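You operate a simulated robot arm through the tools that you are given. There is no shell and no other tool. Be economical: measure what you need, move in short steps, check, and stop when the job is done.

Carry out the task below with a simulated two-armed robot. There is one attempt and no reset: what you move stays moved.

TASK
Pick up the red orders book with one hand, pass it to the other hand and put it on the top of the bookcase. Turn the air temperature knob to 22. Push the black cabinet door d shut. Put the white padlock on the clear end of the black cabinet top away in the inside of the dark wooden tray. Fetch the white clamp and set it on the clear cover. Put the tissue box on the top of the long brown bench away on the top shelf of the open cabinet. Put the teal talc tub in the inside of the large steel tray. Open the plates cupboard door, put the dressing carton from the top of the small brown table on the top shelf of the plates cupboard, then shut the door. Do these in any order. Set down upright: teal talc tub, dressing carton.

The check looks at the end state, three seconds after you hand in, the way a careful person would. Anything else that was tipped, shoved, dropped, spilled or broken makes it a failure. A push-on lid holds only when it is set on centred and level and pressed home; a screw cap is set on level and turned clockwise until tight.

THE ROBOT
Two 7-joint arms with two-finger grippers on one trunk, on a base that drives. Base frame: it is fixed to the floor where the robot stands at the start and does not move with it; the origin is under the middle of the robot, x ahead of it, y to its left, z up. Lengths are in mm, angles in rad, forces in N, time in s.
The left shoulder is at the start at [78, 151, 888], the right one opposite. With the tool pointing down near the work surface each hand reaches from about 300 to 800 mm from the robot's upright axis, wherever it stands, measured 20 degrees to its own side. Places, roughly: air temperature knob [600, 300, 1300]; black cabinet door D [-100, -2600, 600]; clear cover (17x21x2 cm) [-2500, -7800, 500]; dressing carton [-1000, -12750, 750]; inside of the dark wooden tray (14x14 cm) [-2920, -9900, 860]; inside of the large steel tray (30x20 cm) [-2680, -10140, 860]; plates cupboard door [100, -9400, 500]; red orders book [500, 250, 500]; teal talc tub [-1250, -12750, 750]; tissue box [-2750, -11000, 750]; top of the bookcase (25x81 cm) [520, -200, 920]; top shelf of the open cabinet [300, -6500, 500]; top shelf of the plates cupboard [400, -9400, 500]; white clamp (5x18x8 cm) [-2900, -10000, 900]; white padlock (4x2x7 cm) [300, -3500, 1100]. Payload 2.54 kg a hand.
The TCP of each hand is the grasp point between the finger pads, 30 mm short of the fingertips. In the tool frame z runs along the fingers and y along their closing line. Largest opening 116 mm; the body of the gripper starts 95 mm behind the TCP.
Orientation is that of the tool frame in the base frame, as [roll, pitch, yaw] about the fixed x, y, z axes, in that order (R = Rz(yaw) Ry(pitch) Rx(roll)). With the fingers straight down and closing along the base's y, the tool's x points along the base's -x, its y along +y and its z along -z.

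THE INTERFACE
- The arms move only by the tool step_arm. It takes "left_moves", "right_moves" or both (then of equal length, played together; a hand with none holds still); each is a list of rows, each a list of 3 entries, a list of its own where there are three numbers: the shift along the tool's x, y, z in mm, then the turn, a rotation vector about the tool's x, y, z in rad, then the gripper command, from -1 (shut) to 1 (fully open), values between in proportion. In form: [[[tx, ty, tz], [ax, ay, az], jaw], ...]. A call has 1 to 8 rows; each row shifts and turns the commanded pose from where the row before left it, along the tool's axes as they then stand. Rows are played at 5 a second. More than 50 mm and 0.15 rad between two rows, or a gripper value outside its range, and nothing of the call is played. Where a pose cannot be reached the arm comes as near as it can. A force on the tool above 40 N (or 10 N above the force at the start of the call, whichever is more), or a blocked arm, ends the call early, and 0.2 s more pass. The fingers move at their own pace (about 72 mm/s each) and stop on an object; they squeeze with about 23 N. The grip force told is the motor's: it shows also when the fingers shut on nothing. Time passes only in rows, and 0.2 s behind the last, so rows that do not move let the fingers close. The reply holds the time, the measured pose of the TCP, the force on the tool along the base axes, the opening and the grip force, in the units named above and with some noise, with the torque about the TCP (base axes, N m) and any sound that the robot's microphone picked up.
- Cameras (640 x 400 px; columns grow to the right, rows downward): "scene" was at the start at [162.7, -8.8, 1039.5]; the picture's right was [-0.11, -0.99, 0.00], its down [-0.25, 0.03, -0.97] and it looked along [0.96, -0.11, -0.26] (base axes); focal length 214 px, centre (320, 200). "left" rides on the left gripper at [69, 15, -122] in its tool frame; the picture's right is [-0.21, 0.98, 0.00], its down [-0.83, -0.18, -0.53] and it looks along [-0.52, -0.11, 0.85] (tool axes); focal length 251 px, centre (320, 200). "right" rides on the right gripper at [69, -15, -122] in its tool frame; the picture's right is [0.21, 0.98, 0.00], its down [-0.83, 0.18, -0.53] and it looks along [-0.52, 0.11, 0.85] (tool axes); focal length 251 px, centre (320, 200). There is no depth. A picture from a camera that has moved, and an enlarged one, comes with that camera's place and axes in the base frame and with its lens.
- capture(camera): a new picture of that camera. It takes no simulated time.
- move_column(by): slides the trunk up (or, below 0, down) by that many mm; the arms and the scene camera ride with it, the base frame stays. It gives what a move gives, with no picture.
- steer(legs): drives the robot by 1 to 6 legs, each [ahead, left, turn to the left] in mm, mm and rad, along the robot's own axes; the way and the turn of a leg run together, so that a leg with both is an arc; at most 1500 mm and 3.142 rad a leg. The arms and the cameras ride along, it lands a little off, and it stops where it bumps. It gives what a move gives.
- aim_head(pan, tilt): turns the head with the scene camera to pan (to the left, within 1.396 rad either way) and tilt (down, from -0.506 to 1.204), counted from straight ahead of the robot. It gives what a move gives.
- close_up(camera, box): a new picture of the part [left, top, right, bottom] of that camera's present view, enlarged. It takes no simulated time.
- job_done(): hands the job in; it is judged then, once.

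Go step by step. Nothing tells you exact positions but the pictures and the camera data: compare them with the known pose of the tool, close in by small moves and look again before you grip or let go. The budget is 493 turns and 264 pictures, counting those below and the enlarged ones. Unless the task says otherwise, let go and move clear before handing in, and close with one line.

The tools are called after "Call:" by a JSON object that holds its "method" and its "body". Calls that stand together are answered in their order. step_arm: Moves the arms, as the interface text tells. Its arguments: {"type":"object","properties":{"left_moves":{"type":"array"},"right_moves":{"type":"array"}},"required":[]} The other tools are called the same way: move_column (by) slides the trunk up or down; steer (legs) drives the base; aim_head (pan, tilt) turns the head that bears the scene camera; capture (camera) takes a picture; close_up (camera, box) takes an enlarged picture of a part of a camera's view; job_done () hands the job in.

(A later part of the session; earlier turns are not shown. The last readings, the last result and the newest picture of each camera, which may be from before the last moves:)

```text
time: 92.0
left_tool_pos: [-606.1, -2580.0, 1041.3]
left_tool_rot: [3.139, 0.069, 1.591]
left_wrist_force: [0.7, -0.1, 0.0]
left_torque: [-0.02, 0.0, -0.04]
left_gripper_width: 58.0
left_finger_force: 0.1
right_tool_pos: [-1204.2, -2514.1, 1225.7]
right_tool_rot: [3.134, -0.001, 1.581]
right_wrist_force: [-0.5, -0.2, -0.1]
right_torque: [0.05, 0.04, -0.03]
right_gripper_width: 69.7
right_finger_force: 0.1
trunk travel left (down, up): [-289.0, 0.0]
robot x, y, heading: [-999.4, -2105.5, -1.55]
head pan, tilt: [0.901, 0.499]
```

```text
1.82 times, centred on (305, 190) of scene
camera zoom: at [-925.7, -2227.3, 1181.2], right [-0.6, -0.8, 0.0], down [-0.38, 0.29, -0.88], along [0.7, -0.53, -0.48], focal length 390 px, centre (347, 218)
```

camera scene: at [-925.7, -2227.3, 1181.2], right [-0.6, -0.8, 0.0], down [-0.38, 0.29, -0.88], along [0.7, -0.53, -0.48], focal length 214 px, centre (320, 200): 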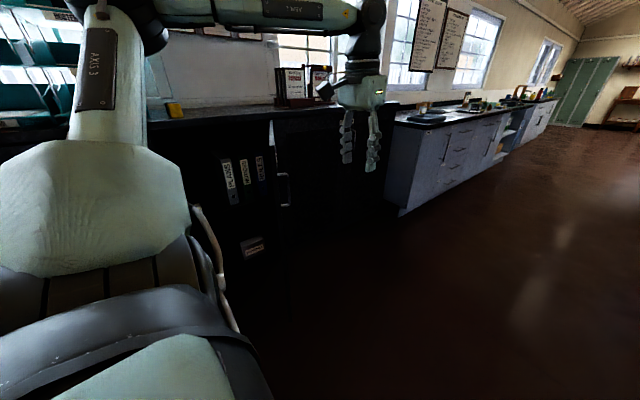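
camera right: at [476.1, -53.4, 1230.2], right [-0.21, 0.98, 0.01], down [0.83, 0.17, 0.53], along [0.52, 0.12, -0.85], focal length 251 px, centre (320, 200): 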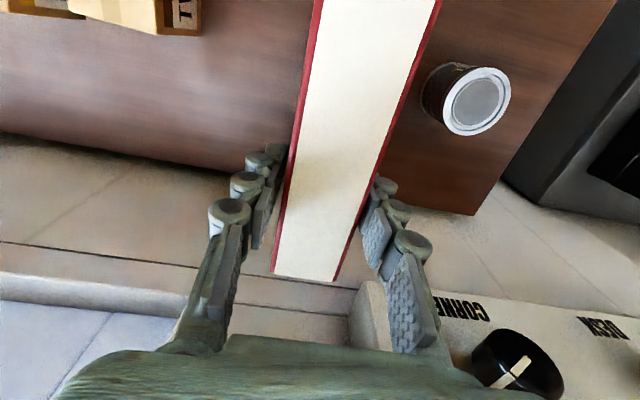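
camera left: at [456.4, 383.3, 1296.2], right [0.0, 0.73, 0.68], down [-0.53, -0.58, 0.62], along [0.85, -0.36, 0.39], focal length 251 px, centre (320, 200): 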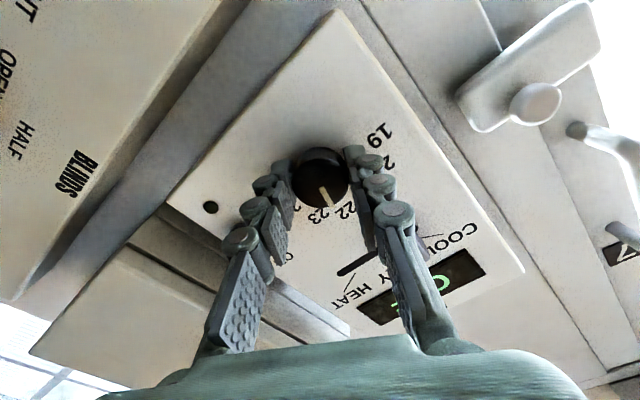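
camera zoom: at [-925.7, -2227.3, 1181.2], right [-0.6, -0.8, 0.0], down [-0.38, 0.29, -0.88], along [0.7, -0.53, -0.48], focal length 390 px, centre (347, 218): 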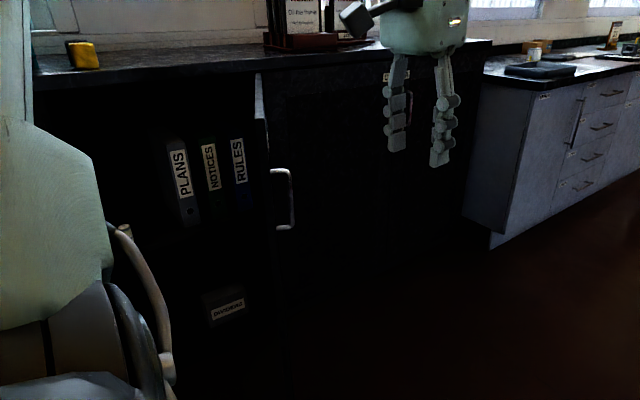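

It's dark. I'll get opposite the door and face the cabinet directly.

Call:
{"method": "steer", "body": {"legs": [[450, -50, 0], [0, 0, 1.55]]}}

Call:
{"method": "aim_head", "body": {"pan": 0.0, "tilt": 0.45}}

Call:
{"method": "capture", "body": {"camera": "scene"}}

```text
time: 98.5
left_tool_pos: [-549.4, -2172.8, 1041.6]
left_tool_rot: [3.139, 0.069, 3.121]
left_wrist_force: [0.1, -0.8, 0.6]
left_torque: [-0.01, -0.02, -0.01]
left_gripper_width: 58.0
left_finger_force: 0.1
right_tool_pos: [-641.9, -2765.9, 1225.1]
right_tool_rot: [3.131, -0.001, 3.109]
right_wrist_force: [-0.5, -0.3, 0.0]
right_torque: [-0.03, 0.05, 0.0]
right_gripper_width: 69.8
right_finger_force: 0.0
trunk travel left (down, up): [-289.0, 0.0]
robot x, y, heading: [-1039.6, -2547.1, -0.016]
head pan, tilt: [0.901, 0.499]
```

```text
time: 99.7
left_tool_pos: [-549.8, -2172.2, 1041.3]
left_tool_rot: [3.138, 0.069, 3.121]
left_wrist_force: [0.0, 0.2, 0.6]
left_torque: [-0.02, 0.02, -0.03]
left_gripper_width: 58.1
left_finger_force: 0.1
right_tool_pos: [-641.9, -2767.4, 1226.2]
right_tool_rot: [3.131, -0.001, 3.109]
right_wrist_force: [0.2, 0.2, -0.5]
right_torque: [0.0, -0.01, -0.01]
right_gripper_width: 69.7
right_finger_force: 0.1
trunk travel left (down, up): [-289.0, 0.0]
robot x, y, heading: [-1040.6, -2547.6, -0.02]
head pan, tilt: [0.0, 0.45]
```

```text
209 pictures are left
camera scene: at [-878.1, -2548.4, 1185.6], right [-0.02, -1.0, 0.0], down [-0.44, 0.01, -0.9], along [0.9, -0.02, -0.44], focal length 214 px, centre (320, 200)
```

scene: 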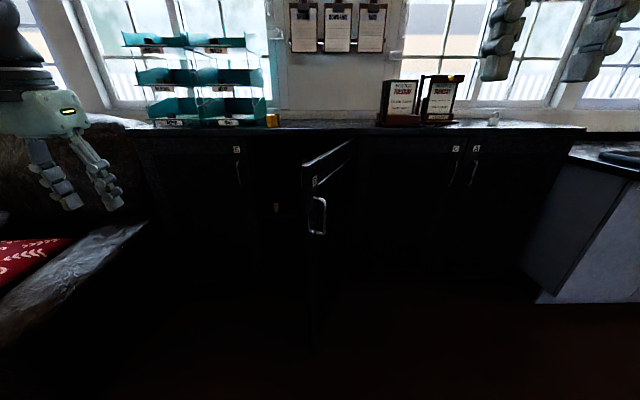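

Door D is hinged on its right (about x 54, y −2707), free edge near (−280, −2513), top ≈1005. I'll approach with the right hand tilted forward, fingers shut, and push on its outer face.

Call:
{"method": "steer", "body": {"legs": [[340, 90, 0.02]]}}

Call:
{"method": "move_column", "body": {"by": -150}}

Call:
{"method": "step_arm", "body": {"right_moves": [[[0, 0, 30], [0, -0.15, 0], -1], [[5, 0, 30], [0, -0.15, 0], -1], [[9, 0, 29], [0, -0.15, 0], -1], [[13, 0, 27], [0, -0.15, 0], -1], [[17, 0, 25], [0, -0.15, 0], -1], [[21, 0, 22], [0, -0.15, 0], -1]]}}

Call:
{"method": "capture", "body": {"camera": "scene"}}

Call:
{"method": "capture", "body": {"camera": "right"}}

```text
time: 101.9
left_tool_pos: [-216.6, -2075.2, 1041.2]
left_tool_rot: [3.14, 0.07, 3.14]
left_wrist_force: [0.2, -0.8, -0.6]
left_torque: [-0.02, 0.01, 0.02]
left_gripper_width: 57.9
left_finger_force: 0.1
right_tool_pos: [-297.9, -2672.3, 1225.1]
right_tool_rot: [3.132, -0.002, 3.129]
right_wrist_force: [-0.7, 0.5, 0.0]
right_torque: [-0.02, 0.05, -0.04]
right_gripper_width: 69.5
right_finger_force: 0.0
trunk travel left (down, up): [-289.0, 0.0]
robot x, y, heading: [-699.6, -2457.3, 0.001]
head pan, tilt: [0.0, 0.45]
```

```text
time: 103.7
left_tool_pos: [-218.0, -2076.0, 891.6]
left_tool_rot: [3.14, 0.071, 3.14]
left_wrist_force: [0.2, 0.4, -0.7]
left_torque: [0.0, -0.03, -0.08]
left_gripper_width: 57.9
left_finger_force: 0.0
right_tool_pos: [-297.7, -2671.9, 1075.9]
right_tool_rot: [3.133, 0.0, 3.129]
right_wrist_force: [0.7, -0.2, 0.3]
right_torque: [0.0, -0.02, 0.0]
right_gripper_width: 69.6
right_finger_force: 0.1
trunk travel left (down, up): [-139.0, 150.0]
robot x, y, heading: [-703.8, -2460.3, 0.002]
head pan, tilt: [0.0, 0.45]
```

```text
time: 105.1
left_tool_pos: [-217.1, -2074.8, 890.9]
left_tool_rot: [3.141, 0.07, 3.141]
left_wrist_force: [0.7, 0.5, 0.2]
left_torque: [0.02, -0.04, 0.05]
left_gripper_width: 57.9
left_finger_force: 0.1
right_tool_pos: [-260.1, -2669.5, 933.5]
right_tool_rot: [3.126, 0.901, 3.118]
right_wrist_force: [-0.5, 0.0, -0.1]
right_torque: [-0.01, -0.02, 0.0]
right_gripper_width: 0.0
right_finger_force: 23.0
right hand out of reach, approached as far as the arm can: row 6
trunk travel left (down, up): [-139.0, 150.0]
robot x, y, heading: [-696.4, -2462.5, -0.002]
head pan, tilt: [0.0, 0.45]
```

```text
208 pictures are left
camera scene: at [-539.1, -2458.1, 1035.6], right [0.0, -1.0, 0.0], down [-0.44, 0.0, -0.9], along [0.9, 0.0, -0.44], focal length 214 px, centre (320, 200)
```

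scene: 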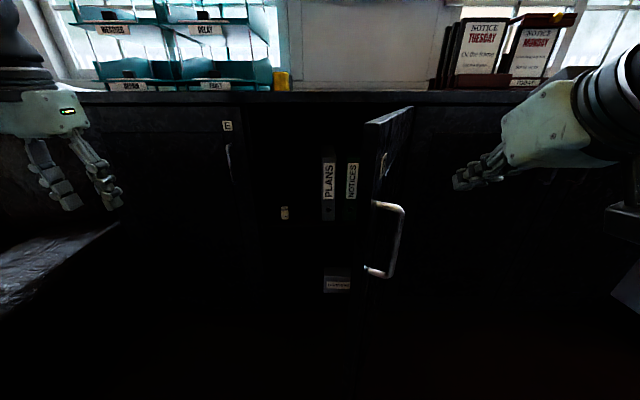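

```text
207 pictures are left
camera right: at [-397.7, -2684.0, 956.0], right [-0.12, 0.98, -0.16], down [0.1, 0.17, 0.98], along [0.99, 0.1, -0.12], focal length 251 px, centre (320, 200)
```

right: 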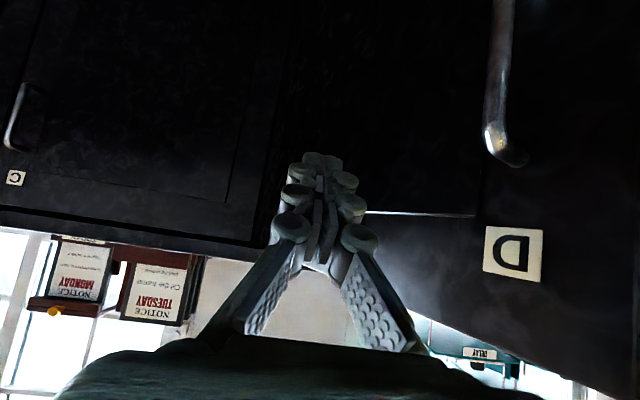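

Door D confirmed at free edge (−265, −2513). I move the closed fingers next to its outer face.

Call:
{"method": "step_arm", "body": {"right_moves": [[[-2, 5, 45], [0, 0, 0], -1], [[-3, 5, 46], [0, 0, 0], -1]]}}

Call:
{"method": "step_arm", "body": {"right_moves": [[[0, 30, 0], [0, 0, 0], -1], [[0, 30, 0], [0, 0, 0], -1], [[-6, 30, 8], [0, 0, 0], -1], [[-6, 30, 8], [0, 0, 0], -1]]}}

Call:
{"method": "capture", "body": {"camera": "scene"}}

```text
time: 105.7
left_tool_pos: [-218.2, -2075.5, 891.0]
left_tool_rot: [3.139, 0.07, 3.14]
left_wrist_force: [-0.5, 0.0, 0.9]
left_torque: [0.01, -0.05, 0.02]
left_gripper_width: 58.0
left_finger_force: 0.0
right_tool_pos: [-186.4, -2659.6, 879.9]
right_tool_rot: [3.127, 0.899, 3.119]
right_wrist_force: [-0.7, 0.8, 0.6]
right_torque: [-0.01, 0.01, 0.0]
right_gripper_width: 0.1
right_finger_force: 23.5
trunk travel left (down, up): [-139.0, 150.0]
robot x, y, heading: [-696.2, -2457.7, 0.0]
head pan, tilt: [0.0, 0.45]
```

```text
time: 106.7
left_tool_pos: [-217.8, -2074.8, 891.2]
left_tool_rot: [3.14, 0.071, 3.138]
left_wrist_force: [-0.4, -0.9, 0.4]
left_torque: [-0.04, 0.02, -0.01]
left_gripper_width: 58.0
left_finger_force: 0.1
right_tool_pos: [-165.0, -2538.3, 882.0]
right_tool_rot: [3.128, 0.898, 3.118]
right_wrist_force: [0.1, 0.4, -0.6]
right_torque: [0.01, -0.01, 0.02]
right_gripper_width: 0.1
right_finger_force: 23.0
trunk travel left (down, up): [-139.0, 150.0]
robot x, y, heading: [-698.2, -2460.1, 0.003]
head pan, tilt: [0.0, 0.45]
```

```text
206 pictures are left
camera scene: at [-539.2, -2457.9, 1035.6], right [0.0, -1.0, 0.0], down [-0.44, 0.0, -0.9], along [0.9, 0.0, -0.44], focal length 214 px, centre (320, 200)
```

scene: 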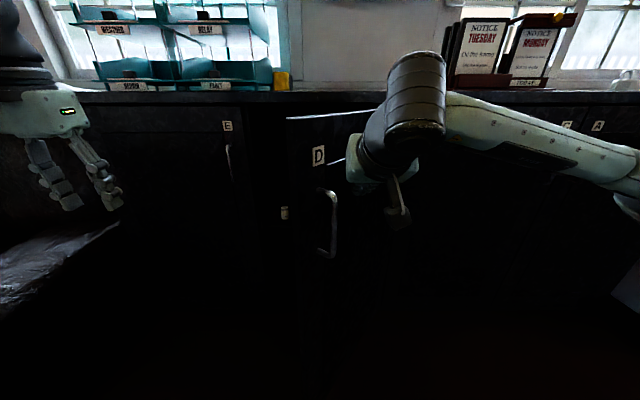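

The door swings. Keep pushing forward and slightly left.

Call:
{"method": "step_arm", "body": {"right_moves": [[[-18, 12, 23], [0, 0, 0], -1], [[-18, 12, 23], [0, 0, 0], -1], [[-18, 10, 23], [0, 0, 0], -1], [[-18, 8, 23], [0, 0, 0], -1]]}}

Call:
{"method": "capture", "body": {"camera": "scene"}}

```text
time: 107.7
left_tool_pos: [-217.3, -2074.9, 890.9]
left_tool_rot: [3.141, 0.07, 3.141]
left_wrist_force: [-0.1, -0.7, 0.0]
left_torque: [0.02, -0.03, -0.01]
left_gripper_width: 58.2
left_finger_force: 0.0
right_tool_pos: [-46.4, -2497.6, 881.6]
right_tool_rot: [3.128, 0.901, 3.121]
right_wrist_force: [0.3, -0.5, -0.2]
right_torque: [0.0, -0.01, 0.01]
right_gripper_width: 0.0
right_finger_force: 23.5
trunk travel left (down, up): [-139.0, 150.0]
robot x, y, heading: [-700.6, -2458.7, 0.003]
head pan, tilt: [0.0, 0.45]
```

```text
205 pictures are left
camera scene: at [-539.1, -2458.0, 1035.6], right [0.0, -1.0, 0.0], down [-0.44, 0.0, -0.9], along [0.9, 0.0, -0.44], focal length 214 px, centre (320, 200)
```

scene: 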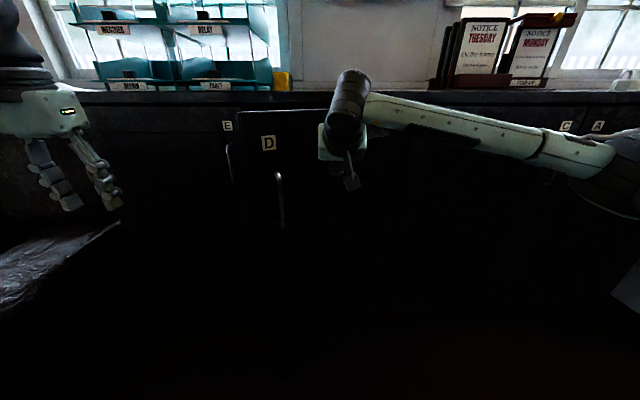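

Nearly shut. Push on until it meets the frame.

Call:
{"method": "step_arm", "body": {"right_moves": [[[-18, 5, 23], [0, 0, 0], -1], [[-18, 5, 23], [0, 0, 0], -1], [[-12, 0, 16], [0, 0, 0], -1], [[-6, 0, 8], [0, 0, 0], -1], [[-6, 0, 8], [0, 0, 0], -1]]}}

Call:
{"method": "close_up", "body": {"camera": "scene", "box": [200, 80, 440, 240]}}

```text
time: 108.9
left_tool_pos: [-218.6, -2075.0, 892.0]
left_tool_rot: [3.138, 0.069, 3.139]
left_wrist_force: [0.8, -0.3, 0.9]
left_torque: [0.0, -0.02, -0.01]
left_gripper_width: 58.1
left_finger_force: 0.1
right_tool_pos: [52.3, -2490.6, 877.8]
right_tool_rot: [3.129, 0.899, 3.121]
right_wrist_force: [-0.2, 0.2, 0.0]
right_torque: [-0.03, -0.01, 0.03]
right_gripper_width: 0.1
right_finger_force: 22.6
trunk travel left (down, up): [-139.0, 150.0]
robot x, y, heading: [-703.1, -2457.3, -0.001]
head pan, tilt: [0.0, 0.45]
```

```text
2.50 times, centred on (320, 160) of scene
camera zoom: at [-539.2, -2458.0, 1035.6], right [0.0, -1.0, 0.0], down [-0.44, 0.0, -0.9], along [0.9, 0.0, -0.44], focal length 536 px, centre (320, 300)
```

zoom: 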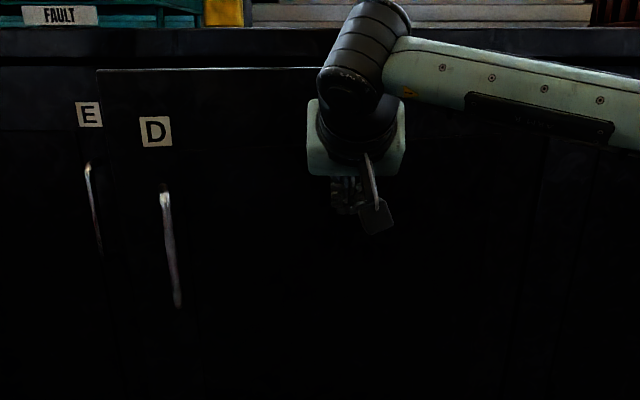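

Call:
{"method": "step_arm", "body": {"right_moves": [[[-6, 0, 8], [0, 0, 0], -1], [[-6, 0, 8], [0, 0, 0], -1], [[-6, 0, 8], [0, 0, 0], -1], [[-6, 0, 8], [0, 0, 0], -1]]}}

Call:
{"method": "close_up", "body": {"camera": "scene", "box": [200, 80, 440, 240]}}

```text
time: 109.9
left_tool_pos: [-219.0, -2075.8, 891.5]
left_tool_rot: [3.14, 0.069, 3.139]
left_wrist_force: [-0.1, -0.7, 0.1]
left_torque: [-0.02, -0.03, 0.03]
left_gripper_width: 58.2
left_finger_force: 0.1
right_tool_pos: [92.1, -2489.2, 877.1]
right_tool_rot: [3.128, 0.9, 3.119]
right_wrist_force: [-0.5, -0.9, 0.0]
right_torque: [-0.01, -0.01, -0.03]
right_gripper_width: 0.4
right_finger_force: 22.9
trunk travel left (down, up): [-139.0, 150.0]
robot x, y, heading: [-702.0, -2459.3, -0.001]
head pan, tilt: [0.0, 0.45]
```

```text
2.50 times, centred on (320, 160) of scene
camera zoom: at [-539.2, -2458.0, 1035.6], right [0.0, -1.0, 0.0], down [-0.44, 0.0, -0.9], along [0.9, 0.0, -0.44], focal length 536 px, centre (320, 300)
```

zoom: 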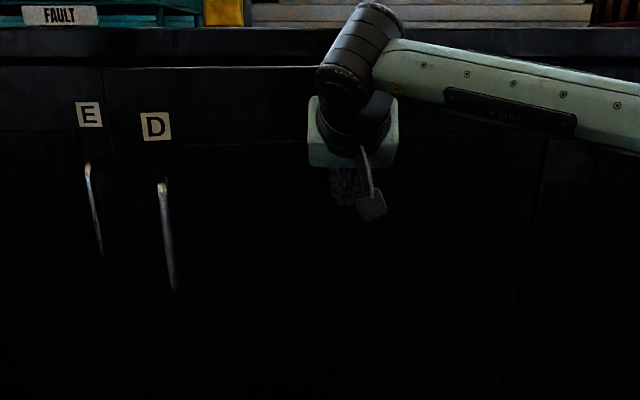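

Call:
{"method": "step_arm", "body": {"right_moves": [[[-6, 3, 8], [0, 0, 0], -1], [[-6, 3, 8], [0, 0, 0], -1], [[-6, 0, 8], [0, 0, 0], -1], [[-6, 0, 8], [0, 0, 0], -1], [[-6, 0, 8], [0, 0, 0], -1]]}}

Call:
{"method": "close_up", "body": {"camera": "scene", "box": [200, 80, 440, 240]}}

```text
time: 111.1
left_tool_pos: [-218.4, -2075.5, 891.3]
left_tool_rot: [3.14, 0.068, 3.14]
left_wrist_force: [0.3, 0.4, 0.2]
left_torque: [-0.01, -0.01, -0.01]
left_gripper_width: 57.9
left_finger_force: 0.0
right_tool_pos: [141.3, -2486.9, 875.7]
right_tool_rot: [3.129, 0.9, 3.118]
right_wrist_force: [0.8, -0.2, 0.0]
right_torque: [0.01, 0.0, 0.03]
right_gripper_width: 0.3
right_finger_force: 23.0
trunk travel left (down, up): [-139.0, 150.0]
robot x, y, heading: [-701.5, -2460.3, 0.004]
head pan, tilt: [0.0, 0.45]
```

```text
2.50 times, centred on (320, 160) of scene
camera zoom: at [-539.1, -2458.1, 1035.6], right [0.0, -1.0, 0.0], down [-0.44, 0.0, -0.9], along [0.9, 0.0, -0.44], focal length 536 px, centre (320, 300)
```

zoom: 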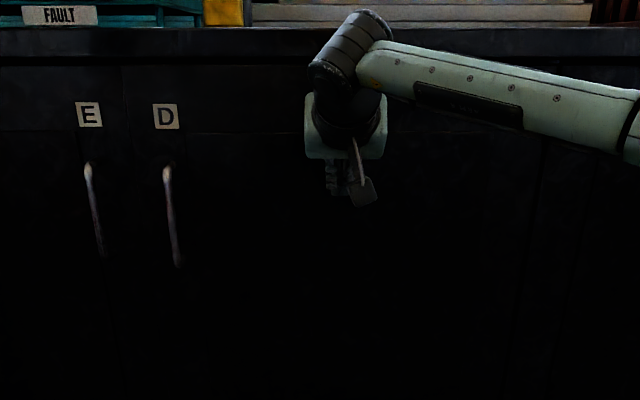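

D is almost level with E. A bit further until force rises.

Call:
{"method": "step_arm", "body": {"right_moves": [[[-6, 3, 8], [0, 0, 0], -1], [[-6, 3, 8], [0, 0, 0], -1], [[-6, 0, 8], [0, 0, 0], -1], [[-6, 0, 8], [0, 0, 0], -1]]}}

Call:
{"method": "close_up", "body": {"camera": "scene", "box": [200, 80, 440, 240]}}

```text
time: 111.8
left_tool_pos: [-220.9, -2075.8, 893.7]
left_tool_rot: [3.141, 0.07, 3.139]
left_wrist_force: [0.0, -0.5, -0.4]
left_torque: [0.01, -0.04, 0.02]
left_gripper_width: 58.2
left_finger_force: 0.0
right_tool_pos: [159.6, -2480.9, 875.9]
right_tool_rot: [3.129, 0.887, 3.118]
right_wrist_force: [-21.1, -4.5, 6.2]
right_torque: [-0.04, 0.02, -0.11]
right_gripper_width: 6.1
right_finger_force: 29.0
trunk travel left (down, up): [-139.0, 150.0]
robot x, y, heading: [-702.9, -2459.5, -0.002]
head pan, tilt: [0.0, 0.45]
stopped in row 3 (right hand): the force on the tool passed its limit at 53 N (the readings are from after the stop); the commanded pose is now the measured one
```

```text
2.50 times, centred on (320, 160) of scene
camera zoom: at [-542.3, -2458.8, 1036.3], right [0.0, -1.0, 0.0], down [-0.43, 0.0, -0.9], along [0.9, 0.0, -0.43], focal length 536 px, centre (320, 300)
```

zoom: 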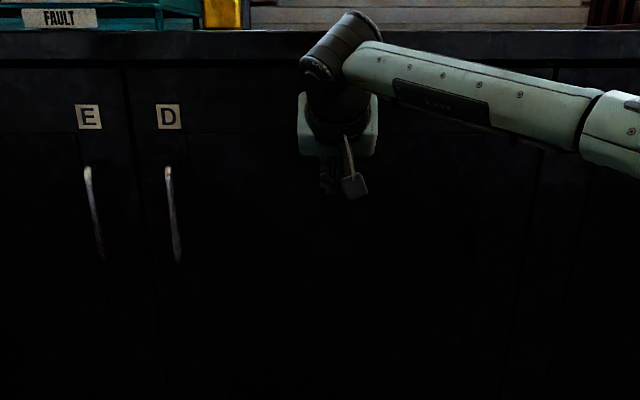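

Door D is shut against the frame. Retract the hand, raise, and strafe along to the padlock end of the cabinet.

Call:
{"method": "step_arm", "body": {"right_moves": [[[18, 0, -23], [0, 0, 0], -1], [[25, 0, -35], [0, 0, 0], 0], [[25, 0, -35], [0, 0.15, 0], 0], [[10, 0, -40], [0, 0.15, 0], 0], [[10, 0, -45], [0, 0.15, 0], 0], [[10, 0, -45], [0, 0.15, 0], 0], [[10, 0, -45], [0, 0.15, 0], 0], [[0, 0, -45], [0, 0.15, 0], 0]]}}

Call:
{"method": "move_column", "body": {"by": 100}}

Call:
{"method": "steer", "body": {"legs": [[0, -850, 0]]}}

Call:
{"method": "capture", "body": {"camera": "scene"}}

```text
time: 113.6
left_tool_pos: [-218.4, -2075.4, 892.5]
left_tool_rot: [3.14, 0.07, 3.139]
left_wrist_force: [-0.3, -0.2, 0.2]
left_torque: [0.02, -0.04, 0.01]
left_gripper_width: 57.7
left_finger_force: 0.1
right_tool_pos: [-97.4, -2478.2, 1043.4]
right_tool_rot: [3.139, 0.01, 3.132]
right_wrist_force: [0.4, -0.4, -0.9]
right_torque: [0.04, -0.02, 0.01]
right_gripper_width: 58.0
right_finger_force: 0.0
right hand out of reach, approached as far as the arm can: row 8
trunk travel left (down, up): [-139.0, 150.0]
robot x, y, heading: [-704.0, -2459.0, -0.001]
head pan, tilt: [0.0, 0.45]
```

```text
time: 114.9
left_tool_pos: [-218.6, -2075.4, 991.2]
left_tool_rot: [3.14, 0.07, 3.14]
left_wrist_force: [-0.2, 0.5, -0.3]
left_torque: [0.0, 0.02, 0.04]
left_gripper_width: 57.7
left_finger_force: 0.1
right_tool_pos: [-95.8, -2477.3, 1141.7]
right_tool_rot: [3.137, 0.008, 3.132]
right_wrist_force: [-0.1, -0.3, -0.6]
right_torque: [0.02, 0.04, 0.0]
right_gripper_width: 58.1
right_finger_force: 0.2
trunk travel left (down, up): [-239.0, 50.0]
robot x, y, heading: [-699.7, -2458.0, 0.001]
head pan, tilt: [0.0, 0.45]
```

```text
time: 123.5
left_tool_pos: [-218.8, -2927.4, 991.3]
left_tool_rot: [3.141, 0.071, -3.139]
left_wrist_force: [-0.2, 0.1, 0.8]
left_torque: [-0.01, 0.0, -0.05]
left_gripper_width: 57.8
left_finger_force: 0.0
right_tool_pos: [-95.2, -3327.4, 1142.1]
right_tool_rot: [3.137, 0.007, 3.137]
right_wrist_force: [-1.1, -0.9, -0.6]
right_torque: [0.0, 0.0, 0.04]
right_gripper_width: 57.9
right_finger_force: 0.1
trunk travel left (down, up): [-239.0, 50.0]
robot x, y, heading: [-702.5, -3312.5, 0.005]
head pan, tilt: [0.0, 0.45]
```

```text
200 pictures are left
camera scene: at [-538.5, -3311.4, 1135.6], right [0.0, -1.0, 0.0], down [-0.44, 0.0, -0.9], along [0.9, 0.0, -0.44], focal length 214 px, centre (320, 200)
```

scene: 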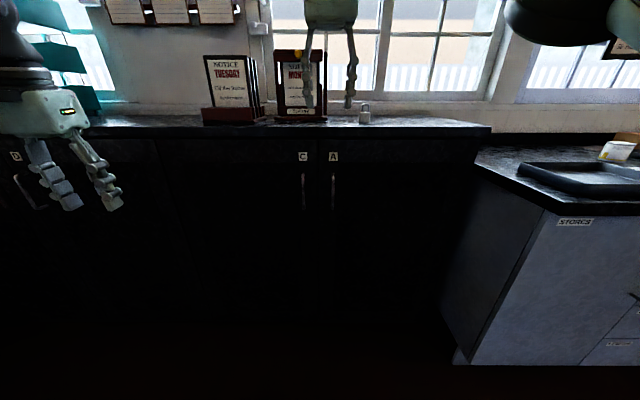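

Padlock at about (400, −3500) on the cabinet top (z≈1030). Retract and raise the left hand, then drive up and look from the right hand.

Call:
{"method": "step_arm", "body": {"left_moves": [[[40, 0, -30], [0, 0, 0], 0], [[40, 0, -30], [0, 0, 0], 0], [[40, 0, -30], [0, 0, 0], 0], [[30, 0, -30], [0, 0, 0], 0]], "right_moves": [[[0, -45, -10], [0, 0, 0], 0], [[0, -45, -10], [0, 0, 0], 0], [[0, -45, -10], [0, 0, 0], 0], [[0, -40, -10], [0, 0, 0], 0]]}}

Call:
{"method": "steer", "body": {"legs": [[400, 0, 0]]}}

Call:
{"method": "capture", "body": {"camera": "right"}}

Call:
{"method": "capture", "body": {"camera": "scene"}}

```text
time: 124.5
left_tool_pos: [-376.7, -2927.8, 1101.9]
left_tool_rot: [3.139, 0.069, -3.138]
left_wrist_force: [-0.4, 0.2, 0.4]
left_torque: [0.04, 0.01, -0.01]
left_gripper_width: 58.0
left_finger_force: 0.0
right_tool_pos: [-96.9, -3505.0, 1182.4]
right_tool_rot: [3.135, 0.009, 3.137]
right_wrist_force: [-0.3, -0.1, -0.2]
right_torque: [0.0, 0.0, -0.02]
right_gripper_width: 58.0
right_finger_force: 0.0
trunk travel left (down, up): [-239.0, 50.0]
robot x, y, heading: [-705.4, -3308.7, 0.005]
head pan, tilt: [0.0, 0.45]
```

```text
time: 127.0
left_tool_pos: [22.5, -2923.3, 1100.5]
left_tool_rot: [3.141, 0.069, -3.131]
left_wrist_force: [0.3, -0.7, -0.6]
left_torque: [-0.03, 0.01, 0.0]
left_gripper_width: 58.0
left_finger_force: 0.1
right_tool_pos: [305.9, -3495.5, 1181.6]
right_tool_rot: [3.136, 0.006, -3.136]
right_wrist_force: [-0.1, -0.3, -0.9]
right_torque: [-0.02, 0.0, -0.01]
right_gripper_width: 58.1
right_finger_force: 0.2
trunk travel left (down, up): [-239.0, 50.0]
robot x, y, heading: [-301.5, -3311.0, 0.012]
head pan, tilt: [0.0, 0.45]
```

```text
199 pictures are left
camera right: at [237.6, -3512.0, 1303.9], right [-0.22, 0.98, 0.0], down [0.82, 0.18, 0.54], along [0.53, 0.12, -0.84], focal length 251 px, centre (320, 200)
```

right: 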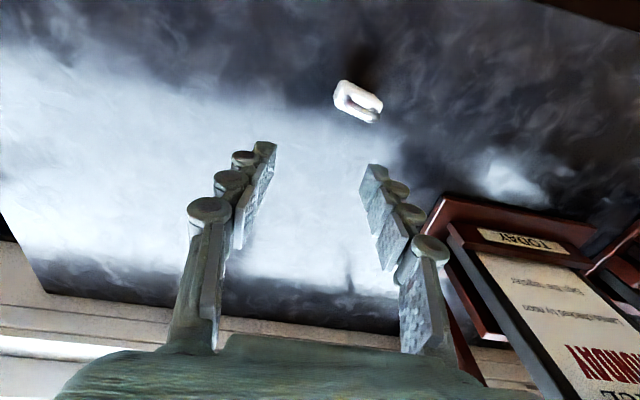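

```text
198 pictures are left
camera scene: at [-138.1, -3306.9, 1135.6], right [0.01, -1.0, 0.0], down [-0.44, -0.01, -0.9], along [0.9, 0.01, -0.44], focal length 214 px, centre (320, 200)
```

scene: 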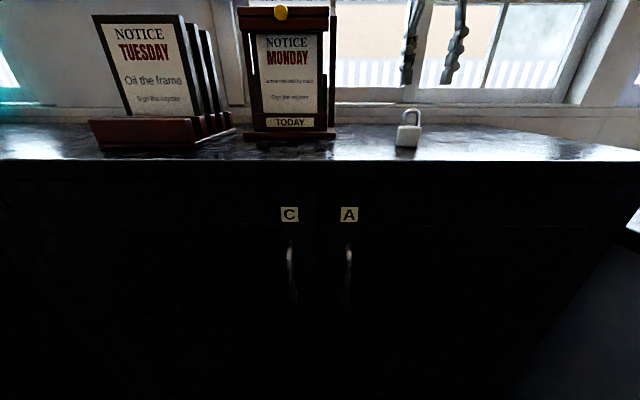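

Padlock is at ≈(270, −3474), its top ≈1115. Align above it and check.

Call:
{"method": "step_arm", "body": {"right_moves": [[[36, 21, 0], [0, 0, 0], 0.3], [[0, 0, 25], [0, 0, 0], 0.3]]}}

Call:
{"method": "capture", "body": {"camera": "right"}}

```text
time: 127.6
left_tool_pos: [23.7, -2924.3, 1102.5]
left_tool_rot: [3.139, 0.07, -3.132]
left_wrist_force: [0.1, 0.2, 0.2]
left_torque: [0.01, 0.01, 0.01]
left_gripper_width: 57.9
left_finger_force: 0.0
right_tool_pos: [271.3, -3473.7, 1157.7]
right_tool_rot: [3.137, 0.007, -3.138]
right_wrist_force: [-0.2, 0.2, 0.3]
right_torque: [0.02, 0.01, 0.03]
right_gripper_width: 75.0
right_finger_force: 0.0
trunk travel left (down, up): [-239.0, 50.0]
robot x, y, heading: [-298.5, -3308.5, 0.012]
head pan, tilt: [0.0, 0.45]
```

```text
197 pictures are left
camera right: at [202.8, -3490.4, 1279.2], right [-0.22, 0.98, 0.0], down [0.82, 0.18, 0.54], along [0.53, 0.12, -0.84], focal length 251 px, centre (320, 200)
```

right: 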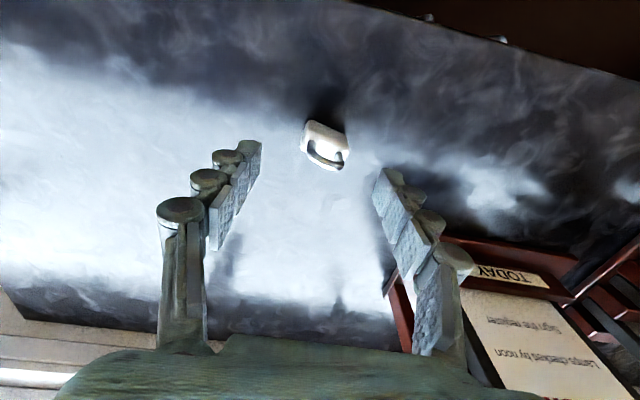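

Well aligned. Descend to about z 1090 and check before closing.

Call:
{"method": "step_arm", "body": {"right_moves": [[[3, 0, 35], [0, 0, 0], 0.3], [[2, 0, 30], [0, 0, 0], 0.3]]}}

Call:
{"method": "capture", "body": {"camera": "right"}}

Call:
{"method": "close_up", "body": {"camera": "scene", "box": [340, 60, 500, 180]}}

```text
time: 128.2
left_tool_pos: [22.8, -2923.1, 1103.0]
left_tool_rot: [3.14, 0.069, -3.132]
left_wrist_force: [-0.6, 0.3, 0.6]
left_torque: [0.04, 0.03, 0.01]
left_gripper_width: 57.9
left_finger_force: 0.1
right_tool_pos: [267.6, -3474.7, 1092.9]
right_tool_rot: [3.136, 0.008, -3.139]
right_wrist_force: [0.6, -0.4, 0.7]
right_torque: [0.03, -0.01, 0.03]
right_gripper_width: 75.5
right_finger_force: 0.0
trunk travel left (down, up): [-239.0, 50.0]
robot x, y, heading: [-301.0, -3308.3, 0.007]
head pan, tilt: [0.0, 0.45]
```

```text
196 pictures are left
camera right: at [198.0, -3491.3, 1214.6], right [-0.22, 0.98, 0.0], down [0.82, 0.18, 0.54], along [0.53, 0.12, -0.84], focal length 251 px, centre (320, 200)
```

right: 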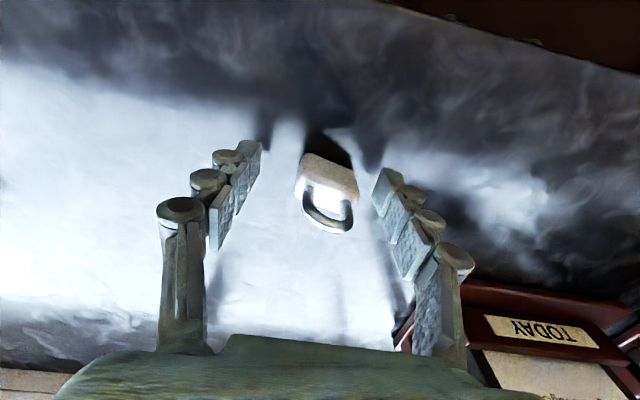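

```text
3.33 times, centred on (420, 120) of scene
camera zoom: at [-138.2, -3307.1, 1135.7], right [0.01, -1.0, 0.0], down [-0.44, 0.0, -0.9], along [0.9, 0.01, -0.44], focal length 715 px, centre (-13, 467)
```

zoom: 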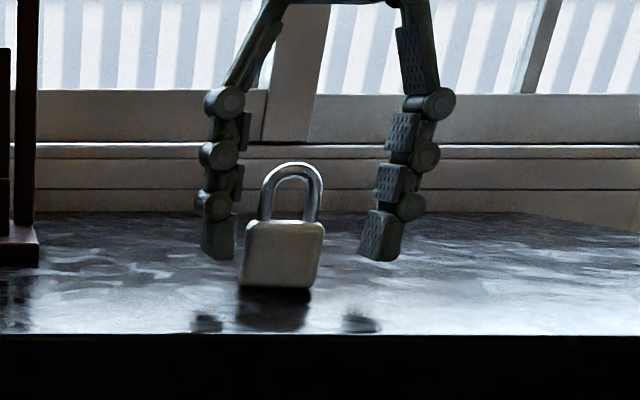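

Shift 5 mm left, 6 mm down and close.

Call:
{"method": "step_arm", "body": {"right_moves": [[[0, 6, 6], [0, 0, 0], 0.3], [[0, 0, 0], [0, 0, 0], -1], [[0, 0, 0], [0, 0, 0], -1], [[0, 0, 0], [0, 0, 0], -1], [[0, 0, 0], [0, 0, 0], -1]]}}

Call:
{"method": "close_up", "body": {"camera": "scene", "box": [340, 60, 500, 180]}}

```text
time: 129.4
left_tool_pos: [22.2, -2921.6, 1102.7]
left_tool_rot: [3.14, 0.07, -3.13]
left_wrist_force: [0.6, -0.5, 0.8]
left_torque: [0.02, 0.02, 0.0]
left_gripper_width: 57.9
left_finger_force: 0.1
right_tool_pos: [265.7, -3469.9, 1087.4]
right_tool_rot: [3.135, 0.006, -3.137]
right_wrist_force: [-0.3, 0.4, 1.3]
right_torque: [0.02, 0.02, -0.01]
right_gripper_width: 41.1
right_finger_force: 23.1
trunk travel left (down, up): [-239.0, 50.0]
robot x, y, heading: [-298.8, -3312.6, 0.015]
head pan, tilt: [0.0, 0.45]
```

```text
3.33 times, centred on (420, 120) of scene
camera zoom: at [-138.6, -3306.9, 1135.7], right [0.01, -1.0, 0.0], down [-0.43, -0.01, -0.9], along [0.9, 0.01, -0.44], focal length 715 px, centre (-13, 467)
```

zoom: 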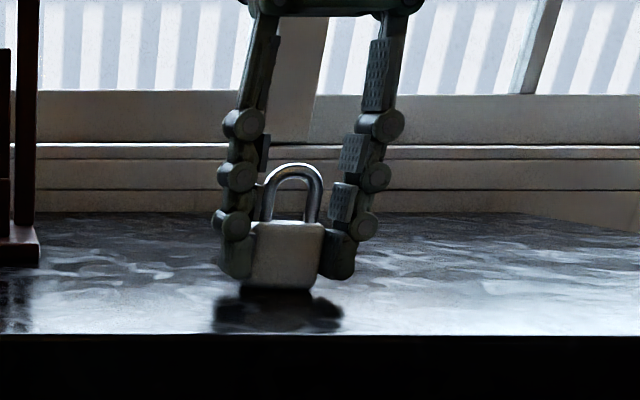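

Padlock gripped (41 mm). Lift, back out to the aisle and turn toward −y.

Call:
{"method": "step_arm", "body": {"right_moves": [[[0, 0, -30], [0, 0, 0], -1], [[0, 0, -40], [0, 0, 0], -1], [[0, 0, -30], [0, 0, 0], -1]]}}

Call:
{"method": "steer", "body": {"legs": [[-600, 0, 0], [0, 0, -1.571]]}}

Call:
{"method": "aim_head", "body": {"pan": 0, "tilt": 0.3}}

Call:
{"method": "capture", "body": {"camera": "scene"}}

```text
time: 130.2
left_tool_pos: [21.2, -2922.4, 1102.1]
left_tool_rot: [3.141, 0.068, -3.129]
left_wrist_force: [0.1, 0.9, 0.2]
left_torque: [-0.02, -0.01, 0.02]
left_gripper_width: 57.9
left_finger_force: 0.0
right_tool_pos: [265.1, -3469.5, 1188.4]
right_tool_rot: [3.137, 0.009, -3.137]
right_wrist_force: [-0.1, 0.5, -1.2]
right_torque: [0.01, -0.02, -0.03]
right_gripper_width: 41.4
right_finger_force: 23.2
trunk travel left (down, up): [-239.0, 50.0]
robot x, y, heading: [-300.3, -3310.8, 0.018]
head pan, tilt: [0.0, 0.45]
```

```text
time: 137.6
left_tool_pos: [-518.4, -3643.5, 1101.7]
left_tool_rot: [3.14, 0.069, 1.572]
left_wrist_force: [-0.1, 0.3, -0.4]
left_torque: [0.0, -0.01, 0.01]
left_gripper_width: 57.8
left_finger_force: 0.2
right_tool_pos: [-1066.5, -3882.7, 1188.1]
right_tool_rot: [3.137, 0.009, 1.564]
right_wrist_force: [-0.7, -0.3, -2.2]
right_torque: [0.03, 0.03, -0.01]
right_gripper_width: 40.4
right_finger_force: 23.1
trunk travel left (down, up): [-239.0, 50.0]
robot x, y, heading: [-904.7, -3318.4, -1.565]
head pan, tilt: [0.0, 0.45]
```

```text
time: 138.3
left_tool_pos: [-517.8, -3644.6, 1101.4]
left_tool_rot: [3.141, 0.07, 1.573]
left_wrist_force: [0.0, 0.4, -0.3]
left_torque: [0.01, -0.01, -0.01]
left_gripper_width: 58.1
left_finger_force: 0.1
right_tool_pos: [-1067.1, -3883.0, 1186.2]
right_tool_rot: [3.135, 0.008, 1.565]
right_wrist_force: [1.0, 0.0, -2.1]
right_torque: [0.02, -0.03, 0.0]
right_gripper_width: 40.6
right_finger_force: 23.4
trunk travel left (down, up): [-239.0, 50.0]
robot x, y, heading: [-903.9, -3319.5, -1.567]
head pan, tilt: [0.0, 0.3]
```

```text
193 pictures are left
camera scene: at [-900.9, -3478.0, 1149.5], right [-1.0, 0.0, 0.0], down [0.0, 0.3, -0.96], along [0.0, -0.96, -0.3], focal length 214 px, centre (320, 200)
```

scene: 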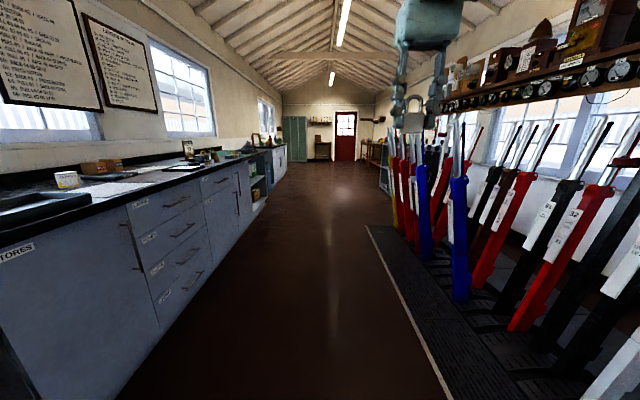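

Clear aisle ahead. Drive 4 m on.

Call:
{"method": "steer", "body": {"legs": [[1400, 0, 0], [1400, 0, 0], [1200, 0, 0]]}}

Call:
{"method": "aim_head", "body": {"pan": -0.4, "tilt": 0.3}}

Call:
{"method": "capture", "body": {"camera": "scene"}}

```text
time: 157.4
left_tool_pos: [-469.9, -7612.3, 1100.6]
left_tool_rot: [-3.141, 0.07, 1.585]
left_wrist_force: [0.4, 0.3, -0.5]
left_torque: [-0.02, 0.0, -0.03]
left_gripper_width: 58.1
left_finger_force: 0.1
right_tool_pos: [-1015.6, -7857.5, 1186.8]
right_tool_rot: [3.137, 0.011, 1.579]
right_wrist_force: [0.3, 0.3, -0.6]
right_torque: [0.02, 0.03, 0.02]
right_gripper_width: 40.0
right_finger_force: 22.9
trunk travel left (down, up): [-239.0, 50.0]
robot x, y, heading: [-858.2, -7288.8, -1.553]
head pan, tilt: [0.0, 0.3]
```

```text
time: 158.3
left_tool_pos: [-469.6, -7612.0, 1101.9]
left_tool_rot: [3.14, 0.07, 1.587]
left_wrist_force: [-0.1, 0.2, 0.5]
left_torque: [-0.05, 0.01, -0.01]
left_gripper_width: 58.0
left_finger_force: 0.1
right_tool_pos: [-1015.7, -7856.9, 1188.9]
right_tool_rot: [3.136, 0.009, 1.575]
right_wrist_force: [0.2, -0.2, -1.8]
right_torque: [0.02, 0.03, -0.01]
right_gripper_width: 40.1
right_finger_force: 22.8
trunk travel left (down, up): [-239.0, 50.0]
robot x, y, heading: [-857.5, -7289.3, -1.557]
head pan, tilt: [-0.4, 0.3]
```

```text
192 pictures are left
camera scene: at [-890.4, -7443.1, 1149.5], right [-0.93, 0.37, 0.0], down [0.11, 0.27, -0.96], along [-0.36, -0.89, -0.3], focal length 214 px, centre (320, 200)
```

scene: 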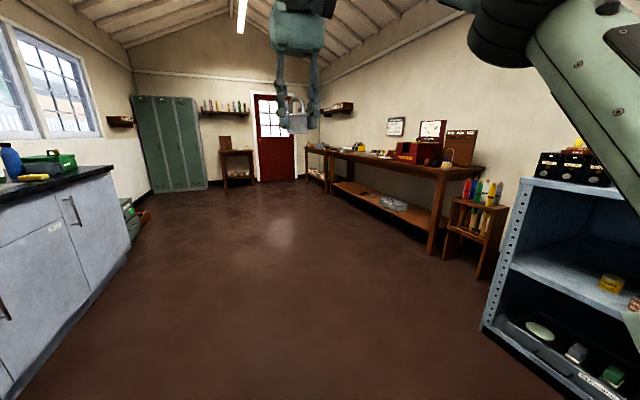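

I see the long bench and the blue shelf on the right. Drive to opposite the trays and face the bench.

Call:
{"method": "steer", "body": {"legs": [[1350, 0, 0], [1300, 0, 0], [0, 0, -1.58], [700, 0, 0]]}}

Call:
{"method": "aim_head", "body": {"pan": 0.0, "tilt": 0.4}}

Call:
{"method": "capture", "body": {"camera": "scene"}}

```text
time: 178.7
left_tool_pos: [-1865.2, -10299.2, 1102.5]
left_tool_rot: [3.14, 0.07, -0.032]
left_wrist_force: [0.3, 0.7, -0.2]
left_torque: [0.01, -0.02, -0.01]
left_gripper_width: 57.9
left_finger_force: 0.2
right_tool_pos: [-2085.6, -9742.9, 1187.4]
right_tool_rot: [3.136, 0.009, -0.04]
right_wrist_force: [-0.2, 0.1, -1.5]
right_torque: [-0.04, -0.02, -0.01]
right_gripper_width: 39.4
right_finger_force: 23.3
trunk travel left (down, up): [-239.0, 50.0]
robot x, y, heading: [-1526.2, -9926.3, 3.108]
head pan, tilt: [-0.4, 0.3]
```

```text
time: 179.5
left_tool_pos: [-1865.2, -10299.3, 1101.2]
left_tool_rot: [3.14, 0.071, -0.032]
left_wrist_force: [0.4, 1.1, 0.0]
left_torque: [-0.03, -0.02, 0.06]
left_gripper_width: 57.8
left_finger_force: 0.1
right_tool_pos: [-2085.6, -9742.7, 1187.1]
right_tool_rot: [3.137, 0.011, -0.04]
right_wrist_force: [0.5, -0.9, 0.0]
right_torque: [-0.01, 0.01, -0.04]
right_gripper_width: 39.2
right_finger_force: 23.7
trunk travel left (down, up): [-239.0, 50.0]
robot x, y, heading: [-1526.6, -9925.9, 3.11]
head pan, tilt: [0.0, 0.4]
```

```text
191 pictures are left
camera scene: at [-1684.7, -9918.7, 1140.3], right [0.03, 1.0, 0.0], down [0.39, -0.01, -0.92], along [-0.92, 0.03, -0.39], focal length 214 px, centre (320, 200)
```

scene: 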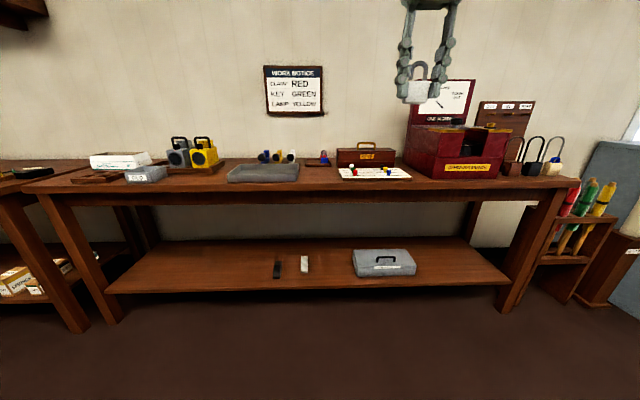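

Call:
{"method": "close_up", "body": {"camera": "scene", "box": [60, 120, 340, 220]}}

Call:
{"method": "close_up", "body": {"camera": "scene", "box": [320, 60, 600, 220]}}

```text
2.29 times, centred on (200, 170) of scene
camera zoom: at [-1684.7, -9918.7, 1140.3], right [0.03, 1.0, 0.0], down [0.39, -0.01, -0.92], along [-0.92, 0.03, -0.39], focal length 490 px, centre (594, 269)
```

zoom: 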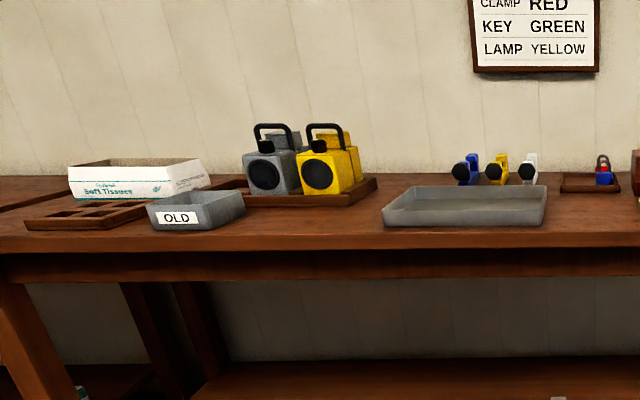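

```text
2.29 times, centred on (460, 140) of scene
camera zoom: at [-1684.7, -9918.7, 1140.3], right [0.03, 1.0, 0.0], down [0.39, -0.01, -0.92], along [-0.92, 0.03, -0.39], focal length 490 px, centre (0, 337)
```

zoom: 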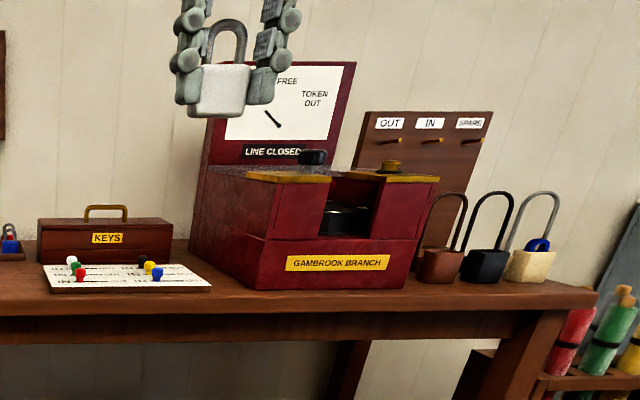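

I see the dark tray (with a blue and a red padlock) at about (−2900, −9900) and three clamps beside the steel tray; the white clamp is the right-most. Drive close.

Call:
{"method": "steer", "body": {"legs": [[530, 130, 0.03]]}}

Call:
{"method": "aim_head", "body": {"pan": -0.3, "tilt": 0.5}}

Call:
{"method": "capture", "body": {"camera": "scene"}}

Call:
{"method": "capture", "body": {"camera": "right"}}

```text
time: 182.7
left_tool_pos: [-2394.5, -10427.4, 1101.9]
left_tool_rot: [3.14, 0.071, -0.008]
left_wrist_force: [0.3, 0.2, -0.2]
left_torque: [0.02, 0.05, -0.02]
left_gripper_width: 57.8
left_finger_force: 0.0
right_tool_pos: [-2626.4, -9875.0, 1186.6]
right_tool_rot: [3.134, 0.009, -0.018]
right_wrist_force: [0.7, -0.2, -2.6]
right_torque: [0.0, -0.03, -0.02]
right_gripper_width: 39.1
right_finger_force: 23.1
trunk travel left (down, up): [-239.0, 50.0]
robot x, y, heading: [-2061.3, -10045.3, 3.133]
head pan, tilt: [0.0, 0.4]
```

```text
time: 183.5
left_tool_pos: [-2393.9, -10426.8, 1100.6]
left_tool_rot: [3.14, 0.069, -0.008]
left_wrist_force: [-0.1, -0.1, -0.4]
left_torque: [-0.02, 0.03, 0.01]
left_gripper_width: 58.0
left_finger_force: 0.1
right_tool_pos: [-2626.6, -9874.6, 1187.1]
right_tool_rot: [3.135, 0.008, -0.017]
right_wrist_force: [0.4, -0.5, -1.2]
right_torque: [0.01, -0.02, 0.01]
right_gripper_width: 39.3
right_finger_force: 22.5
trunk travel left (down, up): [-239.0, 50.0]
robot x, y, heading: [-2061.2, -10047.3, 3.136]
head pan, tilt: [-0.3, 0.499]
```

```text
188 pictures are left
camera scene: at [-2216.4, -10015.5, 1131.2], right [0.3, 0.95, 0.0], down [0.46, -0.14, -0.88], along [-0.84, 0.27, -0.48], focal length 214 px, centre (320, 200)
```

scene: 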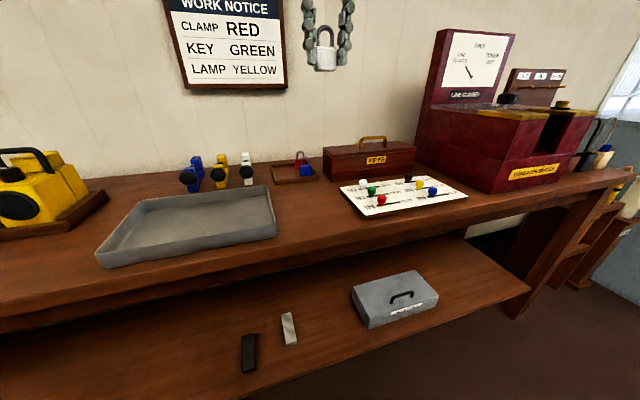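

```text
187 pictures are left
camera right: at [-2554.9, -9860.8, 1309.1], right [0.2, -0.98, 0.0], down [-0.82, -0.16, 0.54], along [-0.53, -0.11, -0.84], focal length 251 px, centre (320, 200)
```

right: 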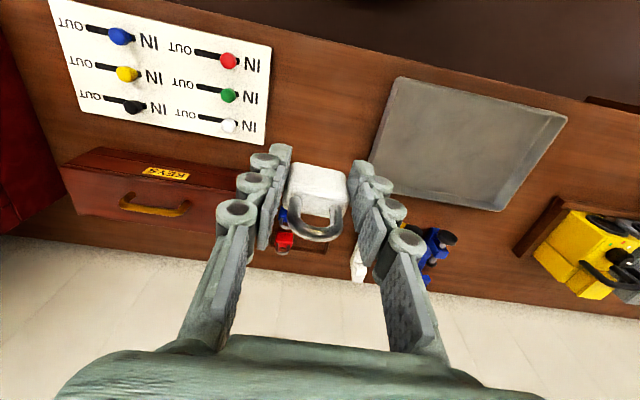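

Call:
{"method": "close_up", "body": {"camera": "scene", "box": [160, 130, 360, 230]}}

```text
3.20 times, centred on (260, 180) of scene
camera zoom: at [-2216.4, -10015.5, 1131.2], right [0.3, 0.95, 0.0], down [0.46, -0.14, -0.88], along [-0.84, 0.27, -0.48], focal length 686 px, centre (512, 264)
```

zoom: 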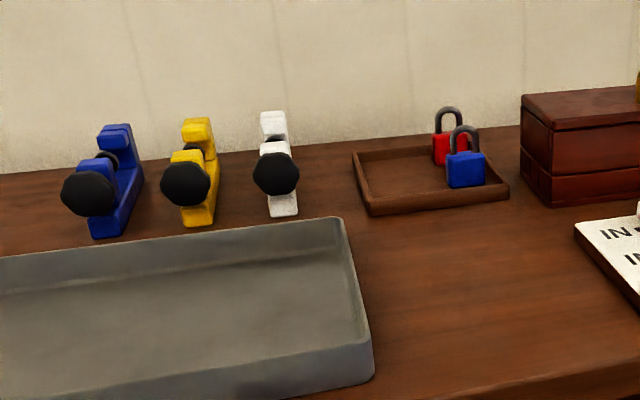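

Padlocks in the tray are on its right side (y≈−9856), so the free half is at y≈−9925. I'll turn the hand 90° so the fingers open along x.

Call:
{"method": "step_arm", "body": {"right_moves": [[[0, 0, 0], [0, 0, 0.145], -1], [[0, 0, 0], [0, 0, 0.145], -1], [[0, 0, 0], [0, 0, 0.145], -1], [[0, 0, 0], [0, 0, 0.145], -1], [[0, 0, 0], [0, 0, 0.145], -1], [[0, 0, 0], [0, 0, 0.145], -1]]}}

Call:
{"method": "step_arm", "body": {"right_moves": [[[0, 0, 0], [0, 0, 0.145], -1], [[0, 0, 0], [0, 0, 0.145], -1], [[0, 0, 0], [0, 0, 0.145], -1], [[0, 0, 0], [0, 0, 0.145], -1], [[0, 0, 0], [0, 0, 0.1], -1]]}}

Call:
{"method": "capture", "body": {"camera": "right"}}

```text
time: 184.9
left_tool_pos: [-2394.0, -10427.5, 1102.6]
left_tool_rot: [3.139, 0.071, -0.009]
left_wrist_force: [0.7, 0.1, 0.1]
left_torque: [-0.01, 0.03, 0.0]
left_gripper_width: 58.0
left_finger_force: 0.0
right_tool_pos: [-2627.0, -9873.8, 1185.8]
right_tool_rot: [3.13, 0.001, -0.889]
right_wrist_force: [-0.3, 1.3, -0.8]
right_torque: [0.02, 0.0, -0.03]
right_gripper_width: 39.3
right_finger_force: 22.9
trunk travel left (down, up): [-239.0, 50.0]
robot x, y, heading: [-2062.3, -10048.2, 3.139]
head pan, tilt: [-0.3, 0.499]
```

```text
time: 186.1
left_tool_pos: [-2393.5, -10427.9, 1101.9]
left_tool_rot: [3.14, 0.07, -0.009]
left_wrist_force: [0.1, 0.2, 0.0]
left_torque: [-0.02, 0.03, 0.01]
left_gripper_width: 57.7
left_finger_force: 0.0
right_tool_pos: [-2625.7, -9876.9, 1189.3]
right_tool_rot: [3.133, -0.006, -1.569]
right_wrist_force: [0.3, -0.5, -0.7]
right_torque: [-0.02, -0.04, -0.03]
right_gripper_width: 39.3
right_finger_force: 23.1
trunk travel left (down, up): [-239.0, 50.0]
robot x, y, heading: [-2062.0, -10047.8, 3.137]
head pan, tilt: [-0.3, 0.499]
```

```text
185 pictures are left
camera right: at [-2608.9, -9944.3, 1310.8], right [-0.98, -0.22, 0.01], down [-0.18, 0.83, 0.53], along [-0.12, 0.52, -0.85], focal length 251 px, centre (320, 200)
```

right: 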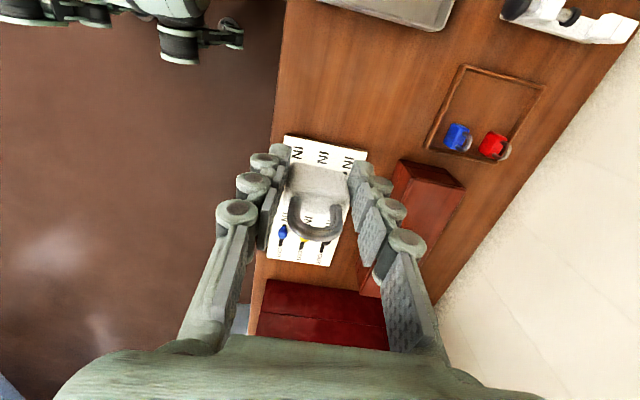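

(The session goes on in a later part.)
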